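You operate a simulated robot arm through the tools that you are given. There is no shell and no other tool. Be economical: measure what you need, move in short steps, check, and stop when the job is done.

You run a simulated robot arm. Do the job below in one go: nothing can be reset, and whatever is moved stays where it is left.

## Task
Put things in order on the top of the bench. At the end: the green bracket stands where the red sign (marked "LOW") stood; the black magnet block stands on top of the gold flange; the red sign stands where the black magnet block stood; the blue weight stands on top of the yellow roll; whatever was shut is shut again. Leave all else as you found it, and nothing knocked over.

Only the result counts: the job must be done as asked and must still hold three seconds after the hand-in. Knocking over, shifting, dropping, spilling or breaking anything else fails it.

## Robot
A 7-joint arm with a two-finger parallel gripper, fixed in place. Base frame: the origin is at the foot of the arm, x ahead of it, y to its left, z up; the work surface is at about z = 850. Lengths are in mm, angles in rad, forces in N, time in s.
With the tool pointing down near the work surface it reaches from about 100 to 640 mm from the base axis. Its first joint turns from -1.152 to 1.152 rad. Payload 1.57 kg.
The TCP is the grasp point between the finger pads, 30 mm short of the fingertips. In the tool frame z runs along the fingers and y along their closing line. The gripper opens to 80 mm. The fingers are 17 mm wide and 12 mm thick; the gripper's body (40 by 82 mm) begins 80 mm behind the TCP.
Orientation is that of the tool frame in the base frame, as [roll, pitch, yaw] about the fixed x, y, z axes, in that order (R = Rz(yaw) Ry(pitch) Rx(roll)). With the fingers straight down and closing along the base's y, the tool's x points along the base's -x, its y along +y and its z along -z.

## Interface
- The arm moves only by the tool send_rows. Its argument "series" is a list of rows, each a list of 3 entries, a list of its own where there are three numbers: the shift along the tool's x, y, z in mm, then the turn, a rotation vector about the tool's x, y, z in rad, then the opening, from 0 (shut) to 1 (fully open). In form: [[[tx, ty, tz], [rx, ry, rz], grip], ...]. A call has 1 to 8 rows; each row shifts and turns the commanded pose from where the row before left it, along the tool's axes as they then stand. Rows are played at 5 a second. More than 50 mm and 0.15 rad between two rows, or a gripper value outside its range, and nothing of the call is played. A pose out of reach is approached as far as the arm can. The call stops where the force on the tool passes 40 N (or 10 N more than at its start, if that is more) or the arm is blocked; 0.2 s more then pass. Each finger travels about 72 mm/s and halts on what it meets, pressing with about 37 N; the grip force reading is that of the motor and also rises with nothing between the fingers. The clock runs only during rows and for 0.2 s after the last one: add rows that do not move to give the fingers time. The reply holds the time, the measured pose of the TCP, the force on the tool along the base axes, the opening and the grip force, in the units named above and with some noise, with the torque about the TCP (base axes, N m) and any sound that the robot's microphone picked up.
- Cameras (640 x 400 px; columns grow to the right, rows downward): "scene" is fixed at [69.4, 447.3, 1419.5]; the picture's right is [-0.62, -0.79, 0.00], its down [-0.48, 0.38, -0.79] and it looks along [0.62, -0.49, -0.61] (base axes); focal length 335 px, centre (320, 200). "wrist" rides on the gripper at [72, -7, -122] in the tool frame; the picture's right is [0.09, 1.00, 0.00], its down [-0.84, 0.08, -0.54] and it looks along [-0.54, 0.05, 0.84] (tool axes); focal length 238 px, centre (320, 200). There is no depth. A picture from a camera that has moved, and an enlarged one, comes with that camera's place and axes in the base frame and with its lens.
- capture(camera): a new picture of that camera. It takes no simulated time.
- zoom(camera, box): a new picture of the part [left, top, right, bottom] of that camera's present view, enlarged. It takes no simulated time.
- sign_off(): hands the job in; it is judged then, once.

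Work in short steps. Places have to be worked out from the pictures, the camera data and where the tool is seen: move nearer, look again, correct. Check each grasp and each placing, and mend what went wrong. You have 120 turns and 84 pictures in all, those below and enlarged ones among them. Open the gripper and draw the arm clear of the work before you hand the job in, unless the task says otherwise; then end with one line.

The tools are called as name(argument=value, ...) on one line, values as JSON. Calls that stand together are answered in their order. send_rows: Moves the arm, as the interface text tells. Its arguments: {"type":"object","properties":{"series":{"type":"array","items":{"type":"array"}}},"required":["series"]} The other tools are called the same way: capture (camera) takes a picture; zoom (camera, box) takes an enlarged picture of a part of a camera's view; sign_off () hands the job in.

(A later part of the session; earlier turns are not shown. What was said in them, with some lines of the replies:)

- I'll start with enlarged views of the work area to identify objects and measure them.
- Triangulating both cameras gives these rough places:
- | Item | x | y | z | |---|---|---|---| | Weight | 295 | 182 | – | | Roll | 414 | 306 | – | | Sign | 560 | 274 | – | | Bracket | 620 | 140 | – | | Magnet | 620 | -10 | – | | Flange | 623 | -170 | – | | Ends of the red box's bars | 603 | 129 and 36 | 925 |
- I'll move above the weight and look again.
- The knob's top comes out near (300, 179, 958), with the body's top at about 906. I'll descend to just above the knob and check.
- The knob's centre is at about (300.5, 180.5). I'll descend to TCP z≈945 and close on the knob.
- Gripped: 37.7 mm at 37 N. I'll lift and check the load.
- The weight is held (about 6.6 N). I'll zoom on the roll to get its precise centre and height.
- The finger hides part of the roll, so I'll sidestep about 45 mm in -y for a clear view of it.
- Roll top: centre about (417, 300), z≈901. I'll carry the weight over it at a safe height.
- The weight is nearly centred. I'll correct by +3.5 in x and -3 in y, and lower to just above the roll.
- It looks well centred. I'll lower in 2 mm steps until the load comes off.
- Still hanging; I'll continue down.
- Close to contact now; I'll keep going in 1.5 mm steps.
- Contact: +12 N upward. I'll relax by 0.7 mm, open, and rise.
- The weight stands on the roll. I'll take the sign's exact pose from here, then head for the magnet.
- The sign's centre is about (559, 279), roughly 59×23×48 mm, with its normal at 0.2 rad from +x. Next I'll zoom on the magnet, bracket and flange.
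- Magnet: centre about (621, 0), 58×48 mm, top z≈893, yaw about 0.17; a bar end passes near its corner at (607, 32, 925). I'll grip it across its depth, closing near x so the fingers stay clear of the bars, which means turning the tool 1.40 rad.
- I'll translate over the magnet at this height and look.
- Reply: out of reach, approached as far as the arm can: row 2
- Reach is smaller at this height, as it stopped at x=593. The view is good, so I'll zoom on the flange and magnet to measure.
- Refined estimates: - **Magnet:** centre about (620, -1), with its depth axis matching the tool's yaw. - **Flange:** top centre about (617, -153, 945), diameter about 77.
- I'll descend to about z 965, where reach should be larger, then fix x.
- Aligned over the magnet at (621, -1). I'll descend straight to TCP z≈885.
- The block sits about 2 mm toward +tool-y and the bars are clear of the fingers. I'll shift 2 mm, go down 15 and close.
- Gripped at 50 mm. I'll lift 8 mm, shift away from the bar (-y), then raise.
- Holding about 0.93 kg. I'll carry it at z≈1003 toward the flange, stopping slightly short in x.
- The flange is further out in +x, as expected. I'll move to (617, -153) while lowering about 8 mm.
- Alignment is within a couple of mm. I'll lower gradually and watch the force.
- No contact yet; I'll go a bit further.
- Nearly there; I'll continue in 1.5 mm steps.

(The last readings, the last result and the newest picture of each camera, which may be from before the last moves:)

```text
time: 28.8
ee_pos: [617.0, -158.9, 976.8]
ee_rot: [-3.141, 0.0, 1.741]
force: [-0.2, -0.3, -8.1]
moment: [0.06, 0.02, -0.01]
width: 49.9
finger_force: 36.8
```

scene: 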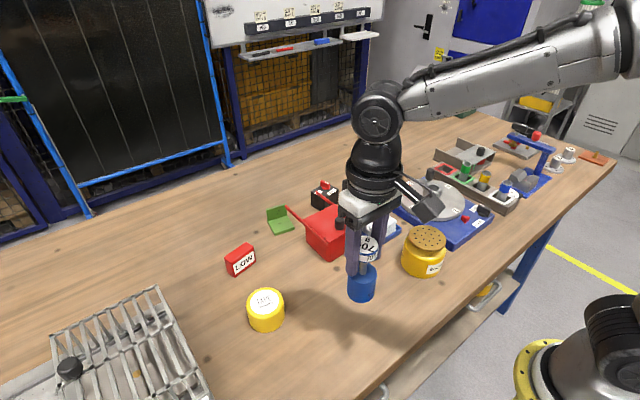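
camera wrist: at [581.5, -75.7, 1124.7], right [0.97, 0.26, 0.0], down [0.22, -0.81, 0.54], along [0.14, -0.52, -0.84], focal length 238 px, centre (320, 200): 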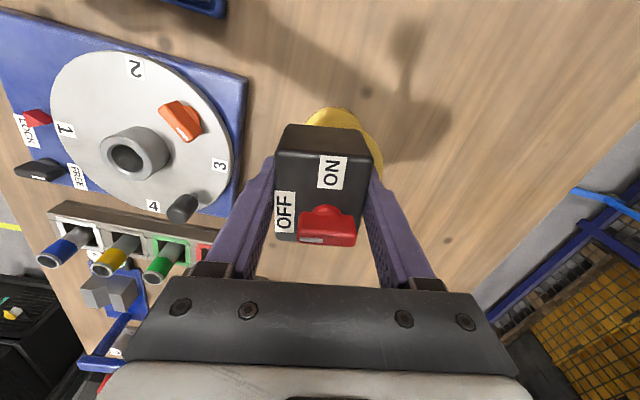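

zoom(camera="wrist", box=[230, 80, 420, 260])

zoom(camera="scene", box=[340, 130, 400, 190])

```text
2.22 times, centred on (325, 170) of wrist
camera zoom: at [597.7, -88.0, 1099.1], right [0.97, 0.26, 0.0], down [0.22, -0.81, 0.54], along [0.14, -0.52, -0.84], focal length 530 px, centre (309, 267)
```

zoom: 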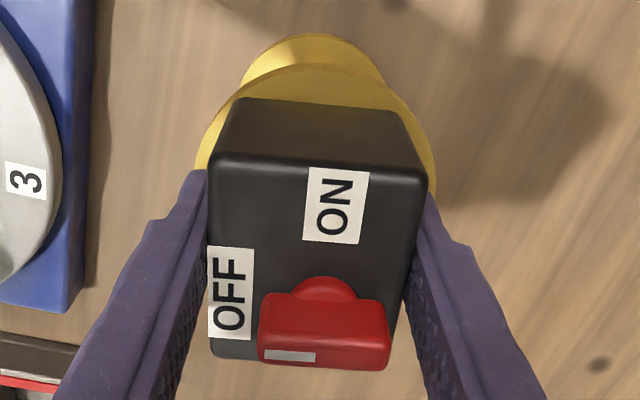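

```text
6.67 times, centred on (370, 160) of scene
camera zoom: at [69.5, 447.3, 1419.5], right [-0.62, -0.79, 0.0], down [-0.48, 0.38, -0.79], along [0.62, -0.49, -0.61], focal length 2236 px, centre (-13, 467)
```

zoom: 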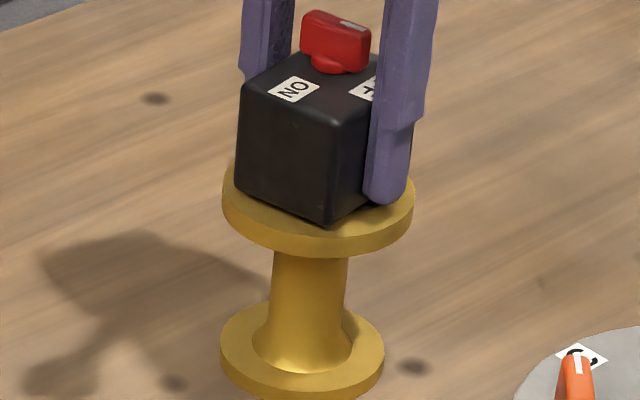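

Well centred (front margin about 10 mm). I'll go down further.

send_rows(series=[[[0, 0, 1.5], [0, 0, 0], 0.4], [[0, 0, 0], [0, 0, 0], 0.4]])

```text
time: 29.4
ee_pos: [616.4, -156.5, 974.7]
ee_rot: [3.14, 0.0, 1.74]
force: [-0.3, -0.7, -8.6]
moment: [0.03, -0.01, 0.01]
width: 49.9
finger_force: 36.7
```

send_rows(series=[[[0, 0, 1.5], [0, 0, 0], 0.4], [[0, 0, 0], [0, 0, 0], 0.4]])

```text
time: 30.0
ee_pos: [617.2, -157.5, 972.9]
ee_rot: [-3.141, 0.001, 1.741]
force: [-0.1, -0.1, -8.8]
moment: [-0.01, -0.01, -0.01]
width: 49.8
finger_force: 36.9
```

send_rows(series=[[[0, 0, 1.5], [0, 0, 0], 0.4], [[0, 0, 1], [0, 0, 0], 0.4], [[0, 0, 0], [0, 0, 0], 0.4]])

zoom(camera="scene", box=[340, 130, 400, 190])

```text
time: 30.8
ee_pos: [617.8, -157.2, 972.3]
ee_rot: [3.137, 0.002, 1.741]
force: [-3.0, 2.0, 3.0]
moment: [0.28, 0.38, 0.0]
width: 49.9
finger_force: 36.7
```

```text
6.67 times, centred on (370, 160) of scene
camera zoom: at [69.2, 447.4, 1419.5], right [-0.62, -0.79, 0.0], down [-0.48, 0.38, -0.79], along [0.62, -0.49, -0.61], focal length 2236 px, centre (-13, 467)
```

zoom: 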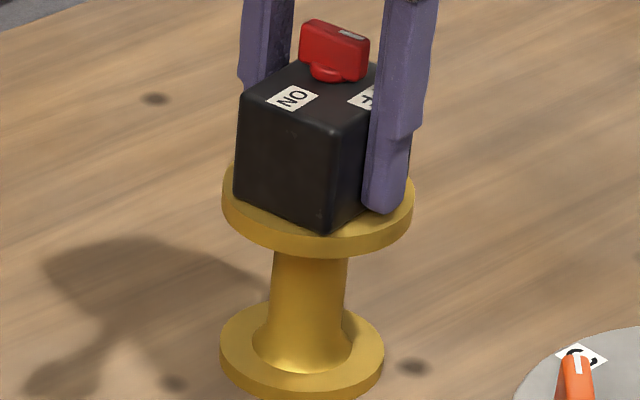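

Contact (the load changed by about +12 N). I'll open and lift straight up.

send_rows(series=[[[0, 0, -0.4], [0, 0, 0], 0.4], [[0, 0, 0], [0, 0, 0], 0.75], [[0, 0, 0], [0, 0, 0], 0.95], [[0, 0, 0], [0, 0, 0], 0.95], [[0, 0, -25], [0, 0, 0], 0.95], [[0, -10, -35], [0, 0, 0], 0.95], [[0, 0, 0], [0, 0, 0], 0.95]])

zoom(camera="scene", box=[310, 80, 430, 200])

capture(camera="wrist")

```text
time: 32.4
ee_pos: [601.4, -156.5, 1028.6]
ee_rot: [-3.141, 0.002, 1.739]
force: [0.3, 0.1, 0.4]
moment: [0.0, 0.01, 0.03]
width: 75.9
finger_force: 0.0
out of reach, approached as far as the arm can: row 5
```

```text
3.33 times, centred on (370, 140) of scene
camera zoom: at [69.3, 447.3, 1419.5], right [-0.62, -0.79, 0.0], down [-0.48, 0.38, -0.79], along [0.62, -0.49, -0.61], focal length 1118 px, centre (153, 400)
```

zoom: 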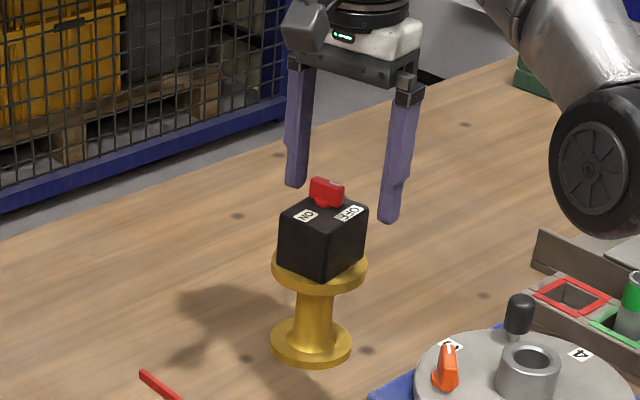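

```text
36 pictures are left
camera wrist: at [582.1, -87.5, 1151.5], right [0.97, 0.26, 0.0], down [0.22, -0.81, 0.54], along [0.14, -0.52, -0.84], focal length 238 px, centre (320, 200)
```

wrist: 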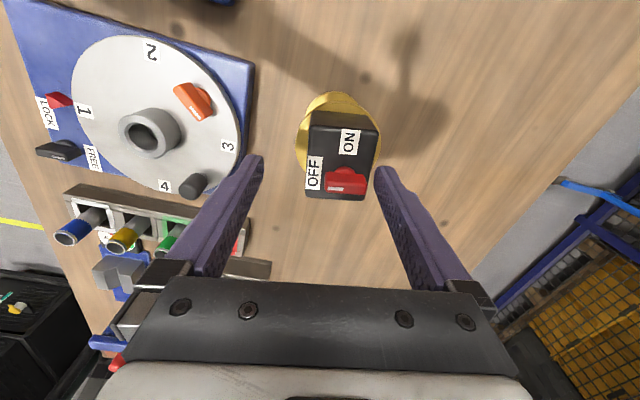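

The magnet stands on the flange. Next is the sign; I'll travel back across at z≈1030, keeping to x≈520.

send_rows(series=[[[48, 0, 0], [0, 0, 0], 1], [[48, 0, 0], [0, 0, 0], 1], [[48, -1, 0], [0, 0, 0], 1], [[48, -1, 0], [0, 0, 0], 1], [[48, -1, 0], [0, 0, 0], 1], [[48, -1, 0], [0, 0, 0], 1], [[48, -1, 0], [0, 0, 0], 1], [[48, -1, 0], [0, 0, 0], 1]])

send_rows(series=[[[40, -2, 0], [0, 0, -0.028], 1], [[0, 0, 0], [0, 0, 0], 1]])

capture(camera="wrist")

```text
time: 34.2
ee_pos: [534.0, 221.1, 1029.0]
ee_rot: [3.14, 0.002, 1.74]
force: [-0.2, -0.5, 0.3]
moment: [-0.01, -0.01, -0.03]
width: 80.0
finger_force: 0.1
```

```text
time: 34.8
ee_pos: [524.6, 259.4, 1029.6]
ee_rot: [-3.141, 0.001, 1.771]
force: [0.1, -0.5, -0.4]
moment: [-0.04, 0.02, 0.04]
width: 80.2
finger_force: 0.1
```

```text
35 pictures are left
camera wrist: at [502.2, 327.9, 1151.8], right [0.96, 0.29, 0.0], down [0.24, -0.8, 0.54], along [0.16, -0.52, -0.84], focal length 238 px, centre (320, 200)
```

wrist: 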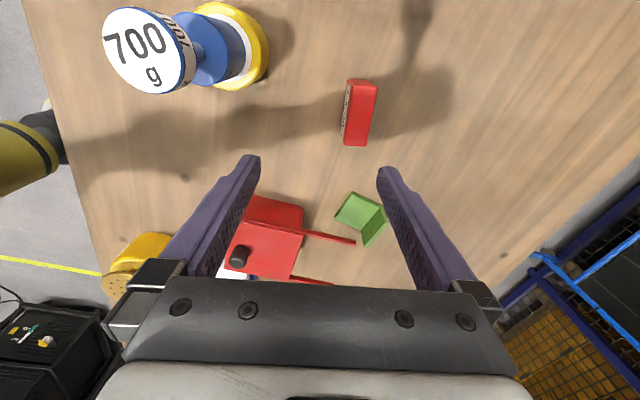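

Good view of the sign and bracket; I'll zoom on each to measure.

zoom(camera="wrist", box=[320, 65, 400, 155])

zoom(camera="wrist", box=[320, 175, 400, 255])

```text
4.44 times, centred on (360, 110) of wrist
camera zoom: at [502.2, 327.9, 1151.8], right [0.96, 0.29, 0.0], down [0.24, -0.8, 0.54], along [0.16, -0.52, -0.84], focal length 1059 px, centre (142, 600)
```

zoom: 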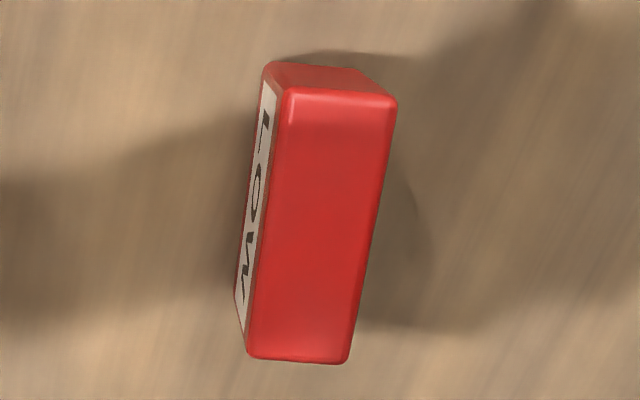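

```text
5.00 times, centred on (360, 215) of wrist
camera zoom: at [502.2, 327.9, 1151.8], right [0.96, 0.29, 0.0], down [0.24, -0.8, 0.54], along [0.16, -0.52, -0.84], focal length 1192 px, centre (120, 125)
```

zoom: 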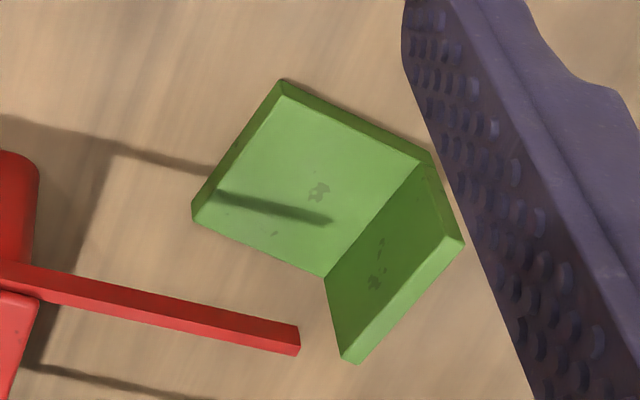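

Sign: centre about (559, 280), angle about 0.21, 25×60 mm. I'll descend to z≈960, centre over it, and check.

send_rows(series=[[[0, 0, 35], [0, 0, -0.01], 1], [[0, 0, 35], [0, 0, 0], 1], [[13.3, 37.8, 0], [0, 0, 0], 1], [[0, 0, 30], [0, 0, 0], 1], [[0, 0, 0], [0, 0, 0], 1]])

capture(camera="wrist")

```text
time: 36.0
ee_pos: [559.3, 280.3, 930.0]
ee_rot: [-3.141, 0.003, 1.778]
force: [-0.3, -0.5, -0.6]
moment: [0.02, 0.0, 0.01]
width: 80.1
finger_force: 0.0
```

```text
32 pictures are left
camera wrist: at [536.5, 349.4, 1052.5], right [0.96, 0.3, 0.0], down [0.25, -0.8, 0.54], along [0.16, -0.52, -0.84], focal length 238 px, centre (320, 200)
```

wrist: 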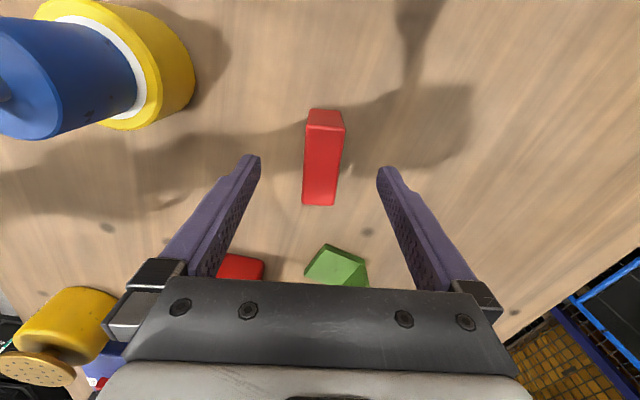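

Centred. I'll descend to 887 and close on the sign.

send_rows(series=[[[0, 0, 23], [0, 0, 0], 1], [[0, 0, 20], [0, 0, 0], 1], [[0, 0, 0], [0, 0, 0], 0.6], [[0, 0, 0], [0, 0, 0], 0.25], [[0, 0, 0], [0, 0, 0], 0.2], [[0, 0, 0], [0, 0, 0], 0.2], [[0, 0, 0], [0, 0, 0], 0.2]])

```text
time: 37.6
ee_pos: [558.1, 278.6, 886.2]
ee_rot: [3.141, 0.0, 1.778]
force: [-0.1, 0.2, 0.4]
moment: [0.01, -0.03, -0.01]
width: 25.3
finger_force: 36.8
```

The sign is held at 25.3 mm. I'll lift, pull back slightly for reach, and carry it at z≈1000 toward the magnet's old place.

send_rows(series=[[[0, 0, -20], [0, 0, 0], 0.2], [[0, -15, -45], [0, 0, 0], 0.2], [[0, -15, -46], [0, 0, 0], 0.2], [[0, 0, 0], [0, 0, 0], 0.2]])

send_rows(series=[[[-42, 0.7, 0], [0, 0, 0], 0.2], [[-42, 0.7, 0], [0, 0, 0], 0.2], [[-42, 0.7, 0], [0, 0, 0], 0.2], [[-42, 0.7, 0], [0, 0, 0], 0.2], [[-42, 0.7, 0], [0, 0, 0], 0.2], [[-43, 0.7, 0], [0, 0, 0.043], 0.2], [[-43, 0.7, 0], [0, 0, 0], 0.2], [[0, 0, 0], [0, 0, 0], 0.2]])

capture(camera="wrist")

capture(camera="scene")

```text
time: 38.6
ee_pos: [529.2, 277.1, 998.8]
ee_rot: [-3.141, 0.002, 1.778]
force: [0.6, -0.2, -0.4]
moment: [-0.01, -0.03, 0.02]
width: 25.3
finger_force: 36.9
```

```text
time: 40.4
ee_pos: [593.1, -14.6, 996.3]
ee_rot: [3.141, 0.002, 1.736]
force: [-0.1, -0.2, -0.8]
moment: [0.02, 0.01, -0.02]
width: 25.2
finger_force: 36.6
```

```text
31 pictures are left
camera wrist: at [573.9, 53.8, 1118.7], right [0.97, 0.25, 0.0], down [0.21, -0.81, 0.54], along [0.14, -0.52, -0.84], focal length 238 px, centre (320, 200)
```

wrist: 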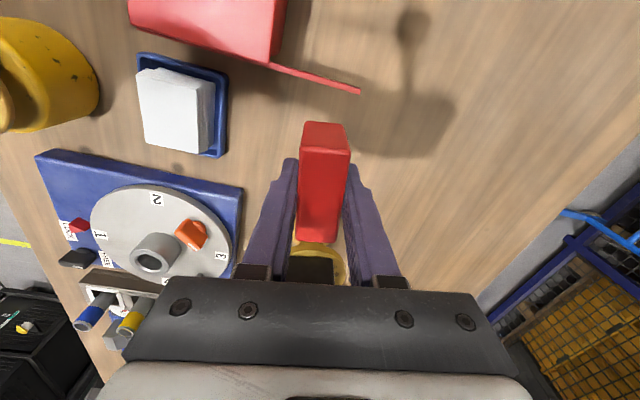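

```text
30 pictures are left
```

scene: 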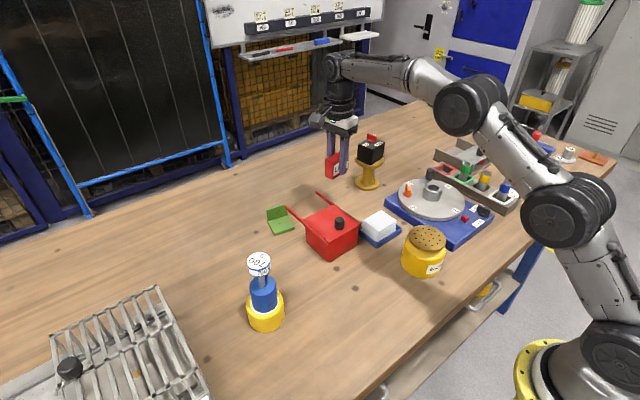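

The sign is held securely. I'll lower with a -y offset from the bar, moving to x=621.

send_rows(series=[[[0, 0, 25], [0, 0, 0], 0.2], [[-8, 27, 20], [0, 0, 0], 0.2], [[0, 0, 30], [0, 0, 0], 0.2], [[0, 0, 18], [0, 0, 0], 0.2], [[0, 0, 0], [0, 0, 0], 0.2]])

zoom(camera="scene", box=[270, 130, 390, 240])

zoom(camera="wrist", box=[220, 40, 420, 260])

```text
time: 41.6
ee_pos: [621.5, -16.9, 904.4]
ee_rot: [3.139, 0.002, 1.737]
force: [0.6, -0.7, -0.7]
moment: [-0.03, -0.01, -0.01]
width: 25.3
finger_force: 37.0
```

```text
3.64 times, centred on (330, 185) of scene
camera zoom: at [69.4, 447.3, 1419.5], right [-0.62, -0.79, 0.0], down [-0.48, 0.38, -0.79], along [0.62, -0.49, -0.61], focal length 1219 px, centre (284, 254)
```

zoom: 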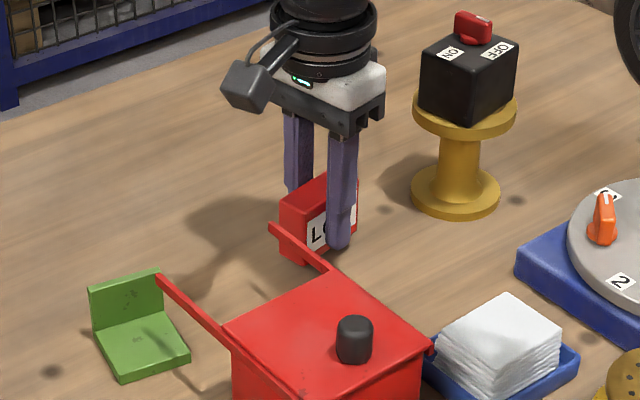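

```text
1.82 times, centred on (320, 150) of wrist
camera zoom: at [601.6, 51.7, 1027.7], right [0.97, 0.25, 0.0], down [0.21, -0.81, 0.54], along [0.14, -0.53, -0.84], focal length 433 px, centre (320, 291)
```

zoom: 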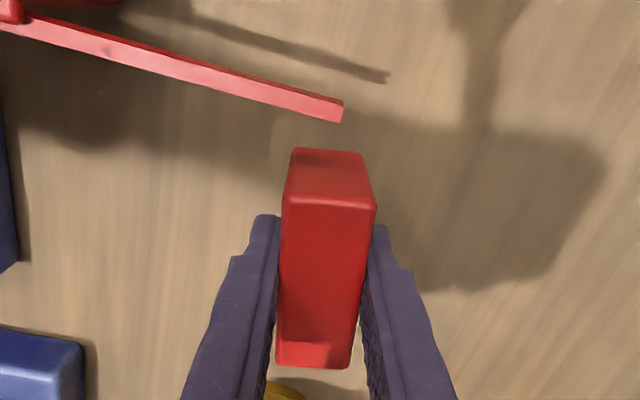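

Clear. I'll lower 10, slide +y 15 under the bar level, then lower to contact.

send_rows(series=[[[0, 0, 10], [0, 0, 0], 0.2], [[7.4, 1.2, 0], [0, 0, 0], 0.2], [[7.4, 1.2, 0], [0, 0, 0], 0.2], [[0, 0, 4], [0, 0, 0], 0.2], [[0, 0, 1.5], [0, 0, 0], 0.2], [[0, 0, 0], [0, 0, 0], 0.2]])

```text
time: 43.0
ee_pos: [619.4, -3.4, 889.3]
ee_rot: [-3.141, 0.001, 1.737]
force: [0.5, -0.1, -0.6]
moment: [-0.03, 0.0, 0.02]
width: 25.4
finger_force: 36.7
```

send_rows(series=[[[0, 1, 1.5], [0, 0, 0], 0.2], [[0, 0, 1], [0, 0, 0], 0.2], [[0, 0, 0], [0, 0, 0], 0.2]])

```text
time: 43.8
ee_pos: [621.1, -4.2, 887.3]
ee_rot: [3.141, 0.001, 1.735]
force: [0.3, -0.3, -1.1]
moment: [-0.02, 0.04, 0.01]
width: 25.1
finger_force: 36.2
```

send_rows(series=[[[2, 0, 1], [0, 0, 0], 0.2], [[0, 0, 1], [0, 0, 0], 0.2], [[0, 0, 0], [0, 0, 0], 0.2]])

zoom(camera="scene", box=[290, 160, 370, 220])

```text
time: 44.6
ee_pos: [621.5, -2.7, 887.0]
ee_rot: [3.136, 0.002, 1.734]
force: [-1.6, -2.1, 9.5]
moment: [0.04, 0.15, 0.01]
width: 25.2
finger_force: 36.1
```

```text
6.67 times, centred on (330, 190) of scene
camera zoom: at [69.2, 447.3, 1419.6], right [-0.62, -0.79, 0.0], down [-0.48, 0.38, -0.79], along [0.62, -0.49, -0.61], focal length 2236 px, centre (253, 267)
```

zoom: 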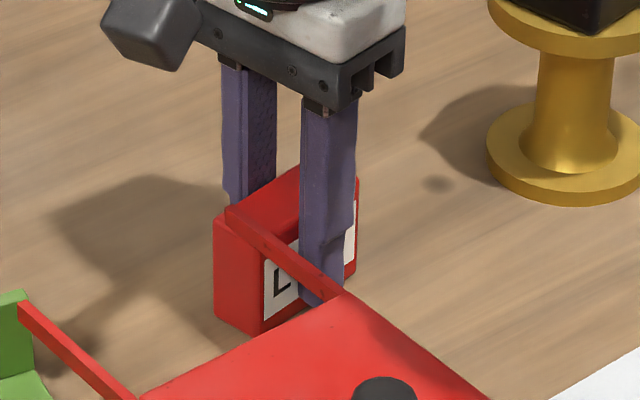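

The sign rests on the bench. I'll open, lift clear and pull back.

send_rows(series=[[[0, 0, -0.5], [0, 0, 0], 0.25], [[0, 0, 0], [0, 0, 0], 0.5], [[0, 0, 0], [0, 0, 0], 0.7], [[0, 0, 0], [0, 0, 0], 0.8], [[0, 0, -40], [0, 0, 0], 0.8], [[0, 0, -40], [0, 0, 0], 0.8], [[0, -30, -30], [0, 0, 0], 0.8], [[0, 0, 0], [0, 0, 0], 0.8]])

zoom(camera="scene", box=[250, 100, 410, 240])

```text
time: 46.4
ee_pos: [592.1, -6.6, 996.0]
ee_rot: [3.141, 0.004, 1.737]
force: [-0.4, 0.6, 0.2]
moment: [-0.02, 0.0, 0.01]
width: 64.0
finger_force: 0.0
```

```text
2.86 times, centred on (330, 170) of scene
camera zoom: at [69.3, 447.3, 1419.5], right [-0.62, -0.79, 0.0], down [-0.48, 0.38, -0.79], along [0.62, -0.49, -0.61], focal length 958 px, centre (291, 286)
```

zoom: 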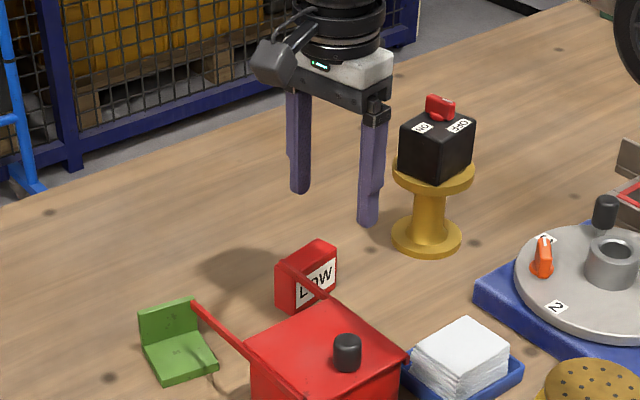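

The sign stands at the magnet's old place. I'll move over toward the bracket, then turn the tool so it closes along the bracket's width (rz -1.18).

send_rows(series=[[[37.5, -1.8, -8], [0, 0, 0], 1], [[37.5, -1.8, -8], [0, 0, 0], 1], [[37.5, -1.8, -8], [0, 0, 0], 1], [[37.5, -1.8, -6], [0, 0, 0], 1], [[0, 0, 0], [0, 0, 0], 1]])

send_rows(series=[[[0, 0, 0], [0, 0, -0.1475], 1], [[0, 0, 0], [0, 0, -0.1475], 1], [[0, 0, 0], [0, 0, -0.1475], 1], [[0, 0, 0], [0, 0, -0.1475], 1], [[0, 0, 0], [0, 0, -0.1475], 1], [[0, 0, 0], [0, 0, -0.1475], 1], [[0, 0, 0], [0, 0, -0.1475], 1], [[0, 0, 0], [0, 0, -0.1475], 1]])

capture(camera="wrist")

```text
time: 47.6
ee_pos: [560.5, 138.5, 1025.5]
ee_rot: [-3.141, 0.002, 1.735]
force: [-0.2, 0.6, 0.3]
moment: [-0.01, 0.02, -0.01]
width: 80.2
finger_force: 0.0
```

```text
time: 49.4
ee_pos: [559.2, 139.1, 1026.0]
ee_rot: [-3.14, 0.001, 2.917]
force: [0.4, 0.1, 0.3]
moment: [0.02, 0.0, -0.01]
width: 79.9
finger_force: 0.0
```

```text
25 pictures are left
camera wrist: at [487.4, 149.1, 1148.0], right [0.13, 0.99, 0.0], down [0.83, -0.11, 0.54], along [0.54, -0.07, -0.84], focal length 238 px, centre (320, 200)
```

wrist: 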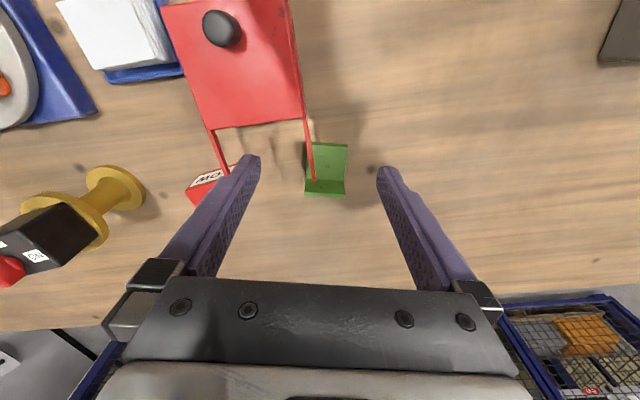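

zoom(camera="wrist", box=[285, 125, 365, 205])

```text
5.00 times, centred on (325, 165) of wrist
camera zoom: at [487.4, 149.1, 1148.0], right [0.13, 0.99, 0.0], down [0.83, -0.11, 0.54], along [0.54, -0.07, -0.84], focal length 1192 px, centre (295, 375)
```

zoom: 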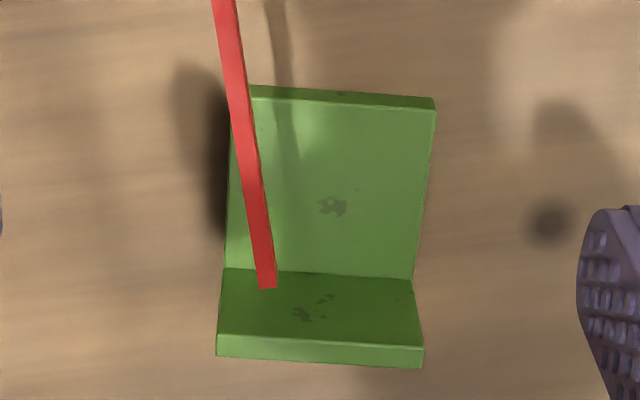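

Bracket: back plate centre about (642.5, 135), width about 51 along (0.207, 0.978), plate top z≈896. The bar end hangs over its base at about z 925. I'll tilt the fingers outward 0.25 rad for reach, come down over the base, then slide out along its sides.

send_rows(series=[[[0, 0, 0], [0, 0, -0.016], 1], [[0, 0, 0], [0, -0.125, 0], 1], [[0, 0, 0], [0, -0.125, 0], 1], [[-18.3, 6.6, 33.6], [0, 0, 0], 1], [[-18.3, 6.6, 33.6], [0, 0, 0], 1], [[0, 0, 0], [0, 0, 0], 1]])

zoom(camera="scene", box=[230, 110, 390, 250])

zoom(camera="wrist", box=[200, 60, 440, 290])

```text
time: 50.8
ee_pos: [613.4, 142.3, 970.1]
ee_rot: [3.141, 0.251, 2.933]
force: [0.2, 0.7, 0.1]
moment: [-0.04, -0.02, -0.01]
width: 80.3
finger_force: 0.1
```

```text
2.86 times, centred on (310, 180) of scene
camera zoom: at [69.4, 447.3, 1419.5], right [-0.62, -0.79, 0.0], down [-0.48, 0.38, -0.79], along [0.62, -0.49, -0.61], focal length 958 px, centre (349, 257)
```

zoom: 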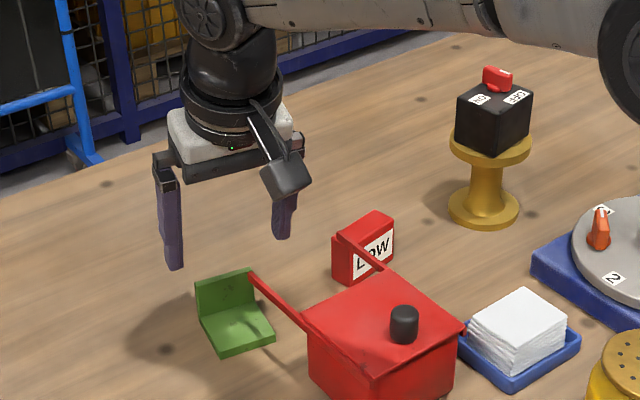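

```text
1.74 times, centred on (320, 175) of wrist
camera zoom: at [512.5, 156.6, 1071.6], right [0.12, 0.99, -0.02], down [0.68, -0.06, 0.73], along [0.73, -0.1, -0.68], focal length 414 px, centre (320, 244)
```

zoom: 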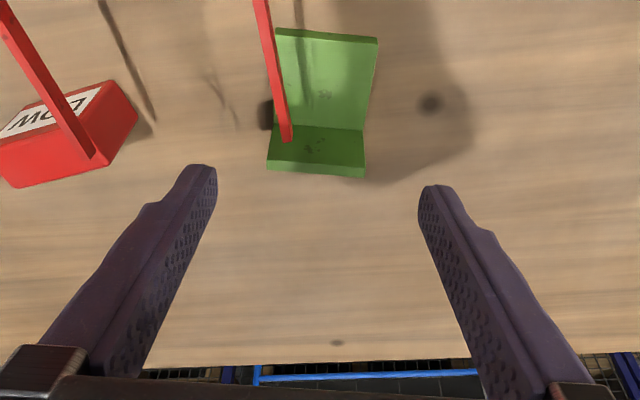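

Alignment is good and the bar lies between the fingers. I'll descend vertically to z≈886.

send_rows(series=[[[10.4, 0, 40.7], [0, 0, 0], 1], [[10.4, 0, 40.7], [0, 0, 0], 1], [[0, 0, 0], [0, 0, 0], 1]])

zoom(camera="wrist", box=[200, 60, 440, 290])

zoom(camera="scene", box=[230, 130, 370, 250])

```text
time: 51.6
ee_pos: [614.2, 142.2, 886.9]
ee_rot: [3.141, 0.25, 2.933]
force: [-0.7, 0.2, -0.5]
moment: [0.01, -0.01, -0.01]
width: 80.0
finger_force: 0.0
```

```text
1.74 times, centred on (320, 175) of wrist
camera zoom: at [514.3, 156.4, 987.1], right [0.12, 0.99, -0.02], down [0.68, -0.06, 0.73], along [0.73, -0.1, -0.68], focal length 414 px, centre (320, 244)
```

zoom: 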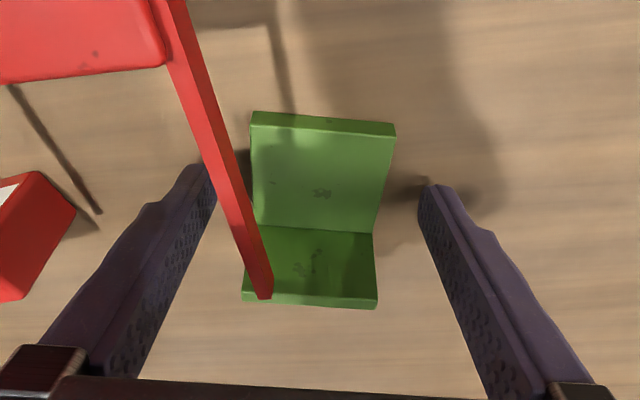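

```text
3.33 times, centred on (300, 190) of scene
camera zoom: at [69.4, 447.3, 1419.5], right [-0.62, -0.79, 0.0], down [-0.48, 0.38, -0.79], along [0.62, -0.49, -0.61], focal length 1118 px, centre (387, 233)
```

zoom: 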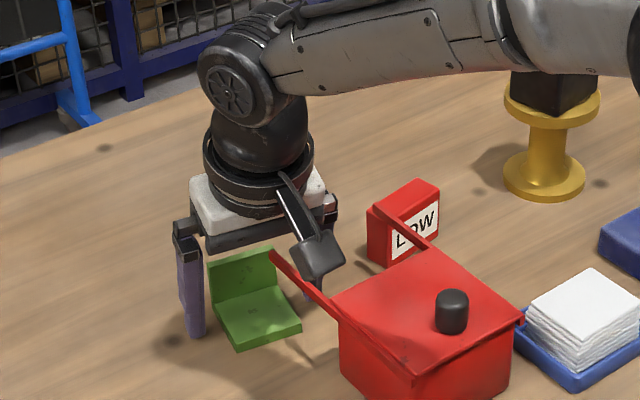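

Straddling cleanly. I'll slide outward 26 mm along the bracket's axis and lower 2 mm.

send_rows(series=[[[-12.6, -0.5, 3.2], [0, 0, 0], 1], [[-12.1, -0.5, 5.1], [0, 0, 0], 1], [[0, 0, 0], [0, 0, 0], 1]])

zoom(camera="wrist", box=[200, 60, 440, 290])

```text
time: 52.4
ee_pos: [640.5, 136.1, 883.8]
ee_rot: [3.141, 0.252, 2.933]
force: [0.4, 0.2, -0.2]
moment: [-0.01, 0.02, 0.01]
width: 80.0
finger_force: 0.0
```

```text
1.74 times, centred on (320, 175) of wrist
camera zoom: at [540.3, 150.2, 985.2], right [0.12, 0.99, -0.02], down [0.68, -0.06, 0.73], along [0.73, -0.1, -0.68], focal length 414 px, centre (320, 244)
```

zoom: 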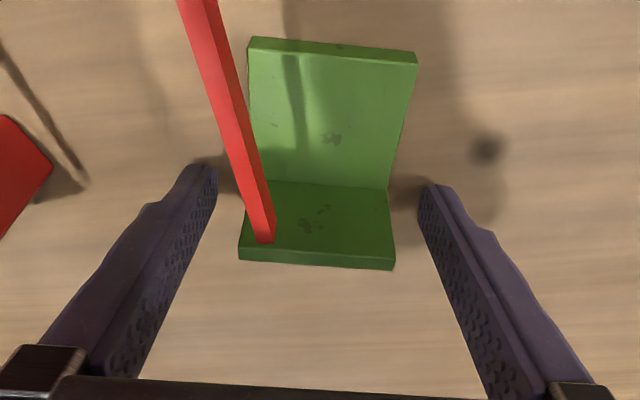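

The fingers flank the back plate. I'll close.

send_rows(series=[[[0, 0, 0], [0, 0, 0], 0.8], [[0, 0, 0], [0, 0, 0], 0.65], [[0, 0, 0], [0, 0, 0], 0.5], [[0, 0, 0], [0, 0, 0], 0.5], [[0, 0, 0], [0, 0, 0], 0.5]])

zoom(camera="wrist", box=[200, 60, 440, 290])

```text
time: 53.6
ee_pos: [640.9, 135.7, 884.3]
ee_rot: [3.14, 0.252, 2.933]
force: [0.4, -0.7, -0.1]
moment: [0.01, 0.04, 0.04]
width: 51.5
finger_force: 36.8
```

```text
1.74 times, centred on (320, 175) of wrist
camera zoom: at [540.1, 150.4, 985.1], right [0.12, 0.99, -0.02], down [0.68, -0.06, 0.73], along [0.73, -0.1, -0.68], focal length 414 px, centre (320, 244)
```

zoom: 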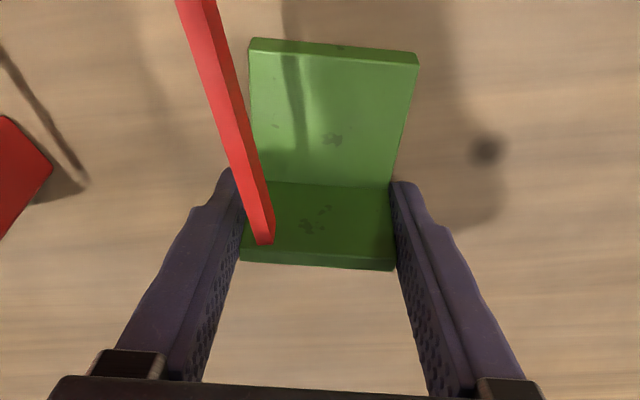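

Gripped at 51.5 mm. I'll lift 12 mm only, staying below the bar, and shift +y 45 to clear it.

send_rows(series=[[[-1.5, 0, -5.8], [0, 0, 0], 0.5], [[-1.5, 0, -5.8], [0, 0, 0], 0.5], [[4.5, 22, -1.2], [0, 0, 0], 0.5], [[4.5, 22, -1.1], [0, 0, 0], 0.5], [[0, 0, 0], [0, 0, 0], 0.5]])

zoom(camera="scene", box=[210, 130, 350, 250])

zoom(camera="wrist", box=[140, 40, 440, 290])

```text
time: 54.8
ee_pos: [638.7, 181.1, 896.4]
ee_rot: [-3.141, 0.251, 2.931]
force: [-0.3, -0.1, -0.7]
moment: [0.01, 0.01, -0.02]
width: 51.5
finger_force: 37.2
```

```text
3.33 times, centred on (280, 190) of scene
camera zoom: at [69.4, 447.3, 1419.5], right [-0.62, -0.79, 0.0], down [-0.48, 0.38, -0.79], along [0.62, -0.49, -0.61], focal length 1118 px, centre (453, 233)
```

zoom: 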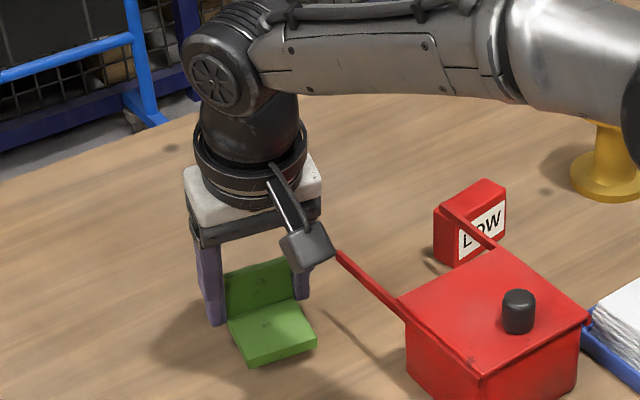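

```text
1.60 times, centred on (290, 165) of wrist
camera zoom: at [539.1, 194.3, 996.6], right [0.12, 0.99, -0.02], down [0.68, -0.06, 0.73], along [0.73, -0.1, -0.68], focal length 381 px, centre (368, 256)
```

zoom: 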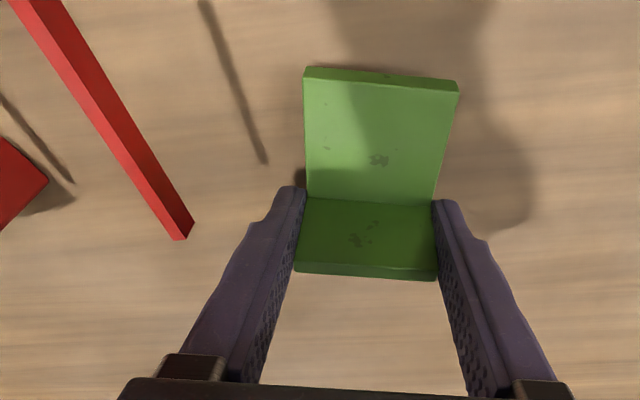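

The bracket is free of the bar. Its straight-in pose would bring the camera close to the weight, so I'll move partway and turn the bracket about 0.45 rad, which also roughly matches the sign's old heading.

send_rows(series=[[[21.8, 25.8, -8.2], [0, 0, 0], 0.5], [[21.8, 25.8, -8.2], [0, 0, 0], 0.5], [[0, 0, 0], [-0.0278, 0, -0.109], 0.5], [[0, 0, 0], [-0.0278, 0, -0.109], 0.5], [[0, 0, 0], [-0.0278, 0, -0.109], 0.5], [[0, 0, 0], [-0.0278, 0, -0.109], 0.5], [[0, 0, 0], [0, 0, 0], 0.5]])

capture(camera="scene")

```text
time: 56.4
ee_pos: [604.9, 240.9, 900.3]
ee_rot: [-3.14, 0.252, -2.899]
force: [-0.3, -0.3, -1.5]
moment: [0.01, -0.02, 0.01]
width: 51.4
finger_force: 37.8
```

```text
15 pictures are left
```

scene: 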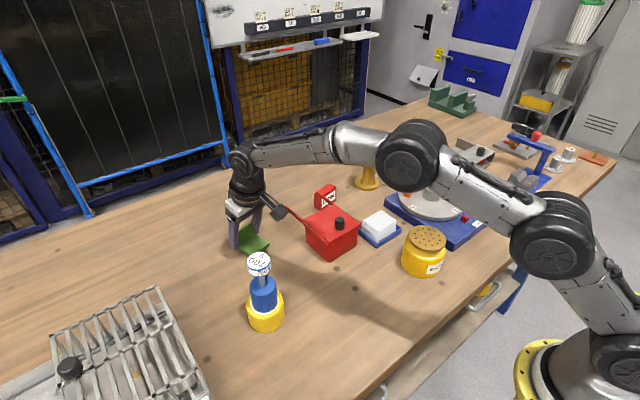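

I'll move to over the sign's old place (TCP target 580, 285) and check before lowering.

send_rows(series=[[[6.5, 24.5, -1.7], [0, 0, 0], 0.5], [[6.6, 24.5, -1.6], [0, 0, 0], 0.5], [[0, 0, 0], [0, 0, 0], 0.5]])

zoom(camera="scene", box=[180, 160, 340, 300])

capture(camera="wrist")

```text
time: 57.2
ee_pos: [580.4, 284.3, 902.0]
ee_rot: [-3.139, 0.248, -2.901]
force: [-0.9, 1.3, -0.4]
moment: [-0.02, 0.0, 0.0]
width: 51.6
finger_force: 37.0
```

```text
2.86 times, centred on (260, 230) of scene
camera zoom: at [69.3, 447.3, 1419.5], right [-0.62, -0.79, 0.0], down [-0.48, 0.38, -0.79], along [0.62, -0.49, -0.61], focal length 958 px, centre (491, 114)
```

zoom: 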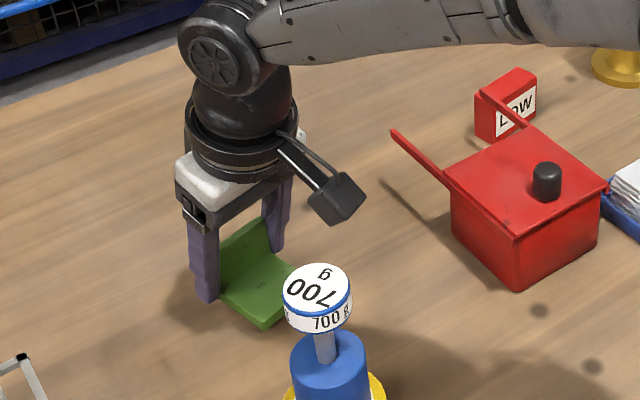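

```text
13 pictures are left
camera wrist: at [482.6, 254.7, 1001.5], right [-0.32, 0.95, -0.02], down [0.64, 0.24, 0.73], along [0.7, 0.22, -0.68], focal length 238 px, centre (320, 200)
```

wrist: 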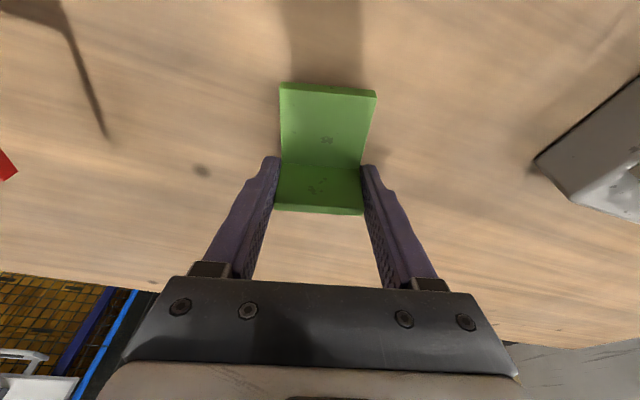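

Everything is clear, so I'll lower vertically toward contact (expected TCP z≈884.5).

send_rows(series=[[[1.7, 0, 6.8], [0, 0, 0], 0.5], [[1.7, 0, 6.8], [0, 0, 0], 0.5], [[0.4, 0, 1.5], [0, 0, 0], 0.5], [[0, 0, 0], [0, 0, 0], 0.5]])

```text
time: 58.2
ee_pos: [579.7, 284.9, 884.5]
ee_rot: [-3.14, 0.25, -2.9]
force: [-0.3, -0.3, -1.1]
moment: [-0.01, -0.04, 0.01]
width: 51.4
finger_force: 37.3
```

send_rows(series=[[[0.3, 0, 1], [0, 0, 0], 0.5], [[0, 0, 0], [0, 0, 0], 0.5]])

```text
time: 58.8
ee_pos: [579.6, 285.3, 884.8]
ee_rot: [-3.139, 0.251, -2.9]
force: [-0.8, -0.3, 0.9]
moment: [0.01, 0.05, 0.0]
width: 51.5
finger_force: 37.1
```

send_rows(series=[[[0.2, 0, 0.7], [0, 0, 0], 0.5], [[0, 0, 0], [0, 0, 0], 0.5]])

zoom(camera="scene", box=[210, 190, 310, 260])

```text
time: 59.4
ee_pos: [580.7, 286.0, 883.5]
ee_rot: [-3.14, 0.252, -2.901]
force: [2.0, 0.9, 3.4]
moment: [-0.03, 0.14, 0.0]
width: 51.7
finger_force: 37.6
```

```text
5.71 times, centred on (260, 225) of scene
camera zoom: at [69.3, 447.3, 1419.5], right [-0.62, -0.79, 0.0], down [-0.48, 0.38, -0.79], along [0.62, -0.49, -0.61], focal length 1916 px, centre (663, 57)
```

zoom: 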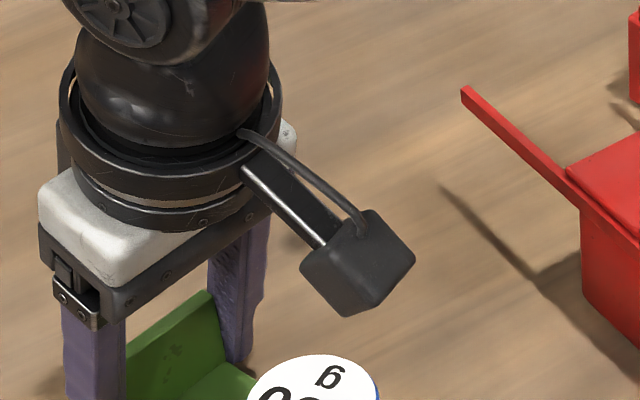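

Contact made. I'll open and lift vertically clear.

send_rows(series=[[[0, 0, 0], [0, 0, 0], 0.75], [[0, 0, 0], [0, 0, 0], 1], [[0, 0, 0], [0, 0, 0], 1], [[-7.4, 0, -29], [0, 0, 0], 1], [[-9.9, 0, -38.8], [0, 0, 0], 1], [[-9.9, 0, -38.8], [0, 0, 0], 1], [[0, 0, 0], [0, 0, 0], 1]])

capture(camera="wrist")

```text
time: 61.0
ee_pos: [579.6, 285.9, 995.2]
ee_rot: [-3.139, 0.251, -2.901]
force: [0.0, 0.2, 0.4]
moment: [0.04, 0.05, 0.03]
width: 79.9
finger_force: 0.0
```

```text
11 pictures are left
camera wrist: at [483.5, 254.9, 1095.3], right [-0.32, 0.95, -0.02], down [0.64, 0.24, 0.73], along [0.7, 0.22, -0.68], focal length 238 px, centre (320, 200)
```

wrist: 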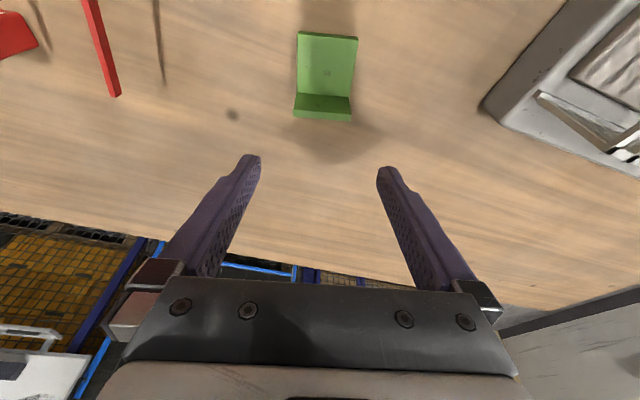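

The bracket stands upright. I'll draw the arm up and away, level the tool, and take a final look.

send_rows(series=[[[4.6, 0, -42.5], [0, 0, 0], 1], [[4.6, 0, -42.5], [0, 0, 0], 1], [[4.6, 0, -42.5], [0, 0, 0], 1], [[0, 0, 0], [0, 0.125, 0], 1], [[0, 0, 0], [0, 0.125, 0], 1], [[30, -35, 0], [0, 0, 0], 1], [[30, -35, 0], [0, 0, 0], 1], [[30, -35, 0], [0, 0, 0], 1]])

send_rows(series=[[[30, -35, -10], [0, 0, 0], 1], [[30, -35, -10], [0, 0, 0], 1], [[0, 0, 0], [0, 0, 0], 1]])

capture(camera="scene")

zoom(camera="scene", box=[210, 120, 410, 345])

```text
time: 62.8
ee_pos: [470.8, 149.0, 1085.9]
ee_rot: [-3.141, 0.0, -2.9]
force: [-0.3, -0.5, -0.5]
moment: [0.02, 0.0, -0.02]
width: 80.1
finger_force: 0.0
out of reach, approached as far as the arm can: row 5
```

```text
time: 63.6
ee_pos: [428.9, 66.4, 1101.9]
ee_rot: [-3.139, 0.0, -2.901]
force: [0.0, -1.0, -0.4]
moment: [0.02, 0.01, 0.01]
width: 80.0
finger_force: 0.0
```

```text
10 pictures are left
```

scene: 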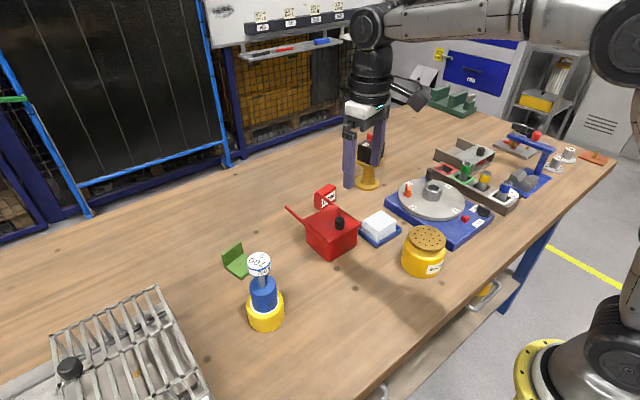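

```text
1.78 times, centred on (310, 232) of scene
camera zoom: at [69.3, 447.3, 1419.5], right [-0.62, -0.79, 0.0], down [-0.48, 0.38, -0.79], along [0.62, -0.49, -0.61], focal length 596 px, centre (338, 142)
```

zoom: 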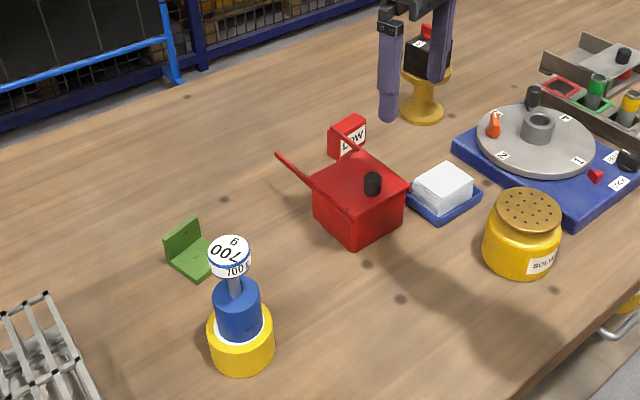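

Everything is in its place, the red box is still shut and unmoved, and the arm is clear with the gripper open. Handing in.

sign_off()

```text
The job is handed in.
```

The job is handed in: the weight stands on the roll, the magnet block on the flange, the sign where the magnet block stood, and the bracket where the sign stood (turned about 0.45 rad from its earlier heading). The red box was never opened, and the last picture shows nothing else shifted or knocked over.
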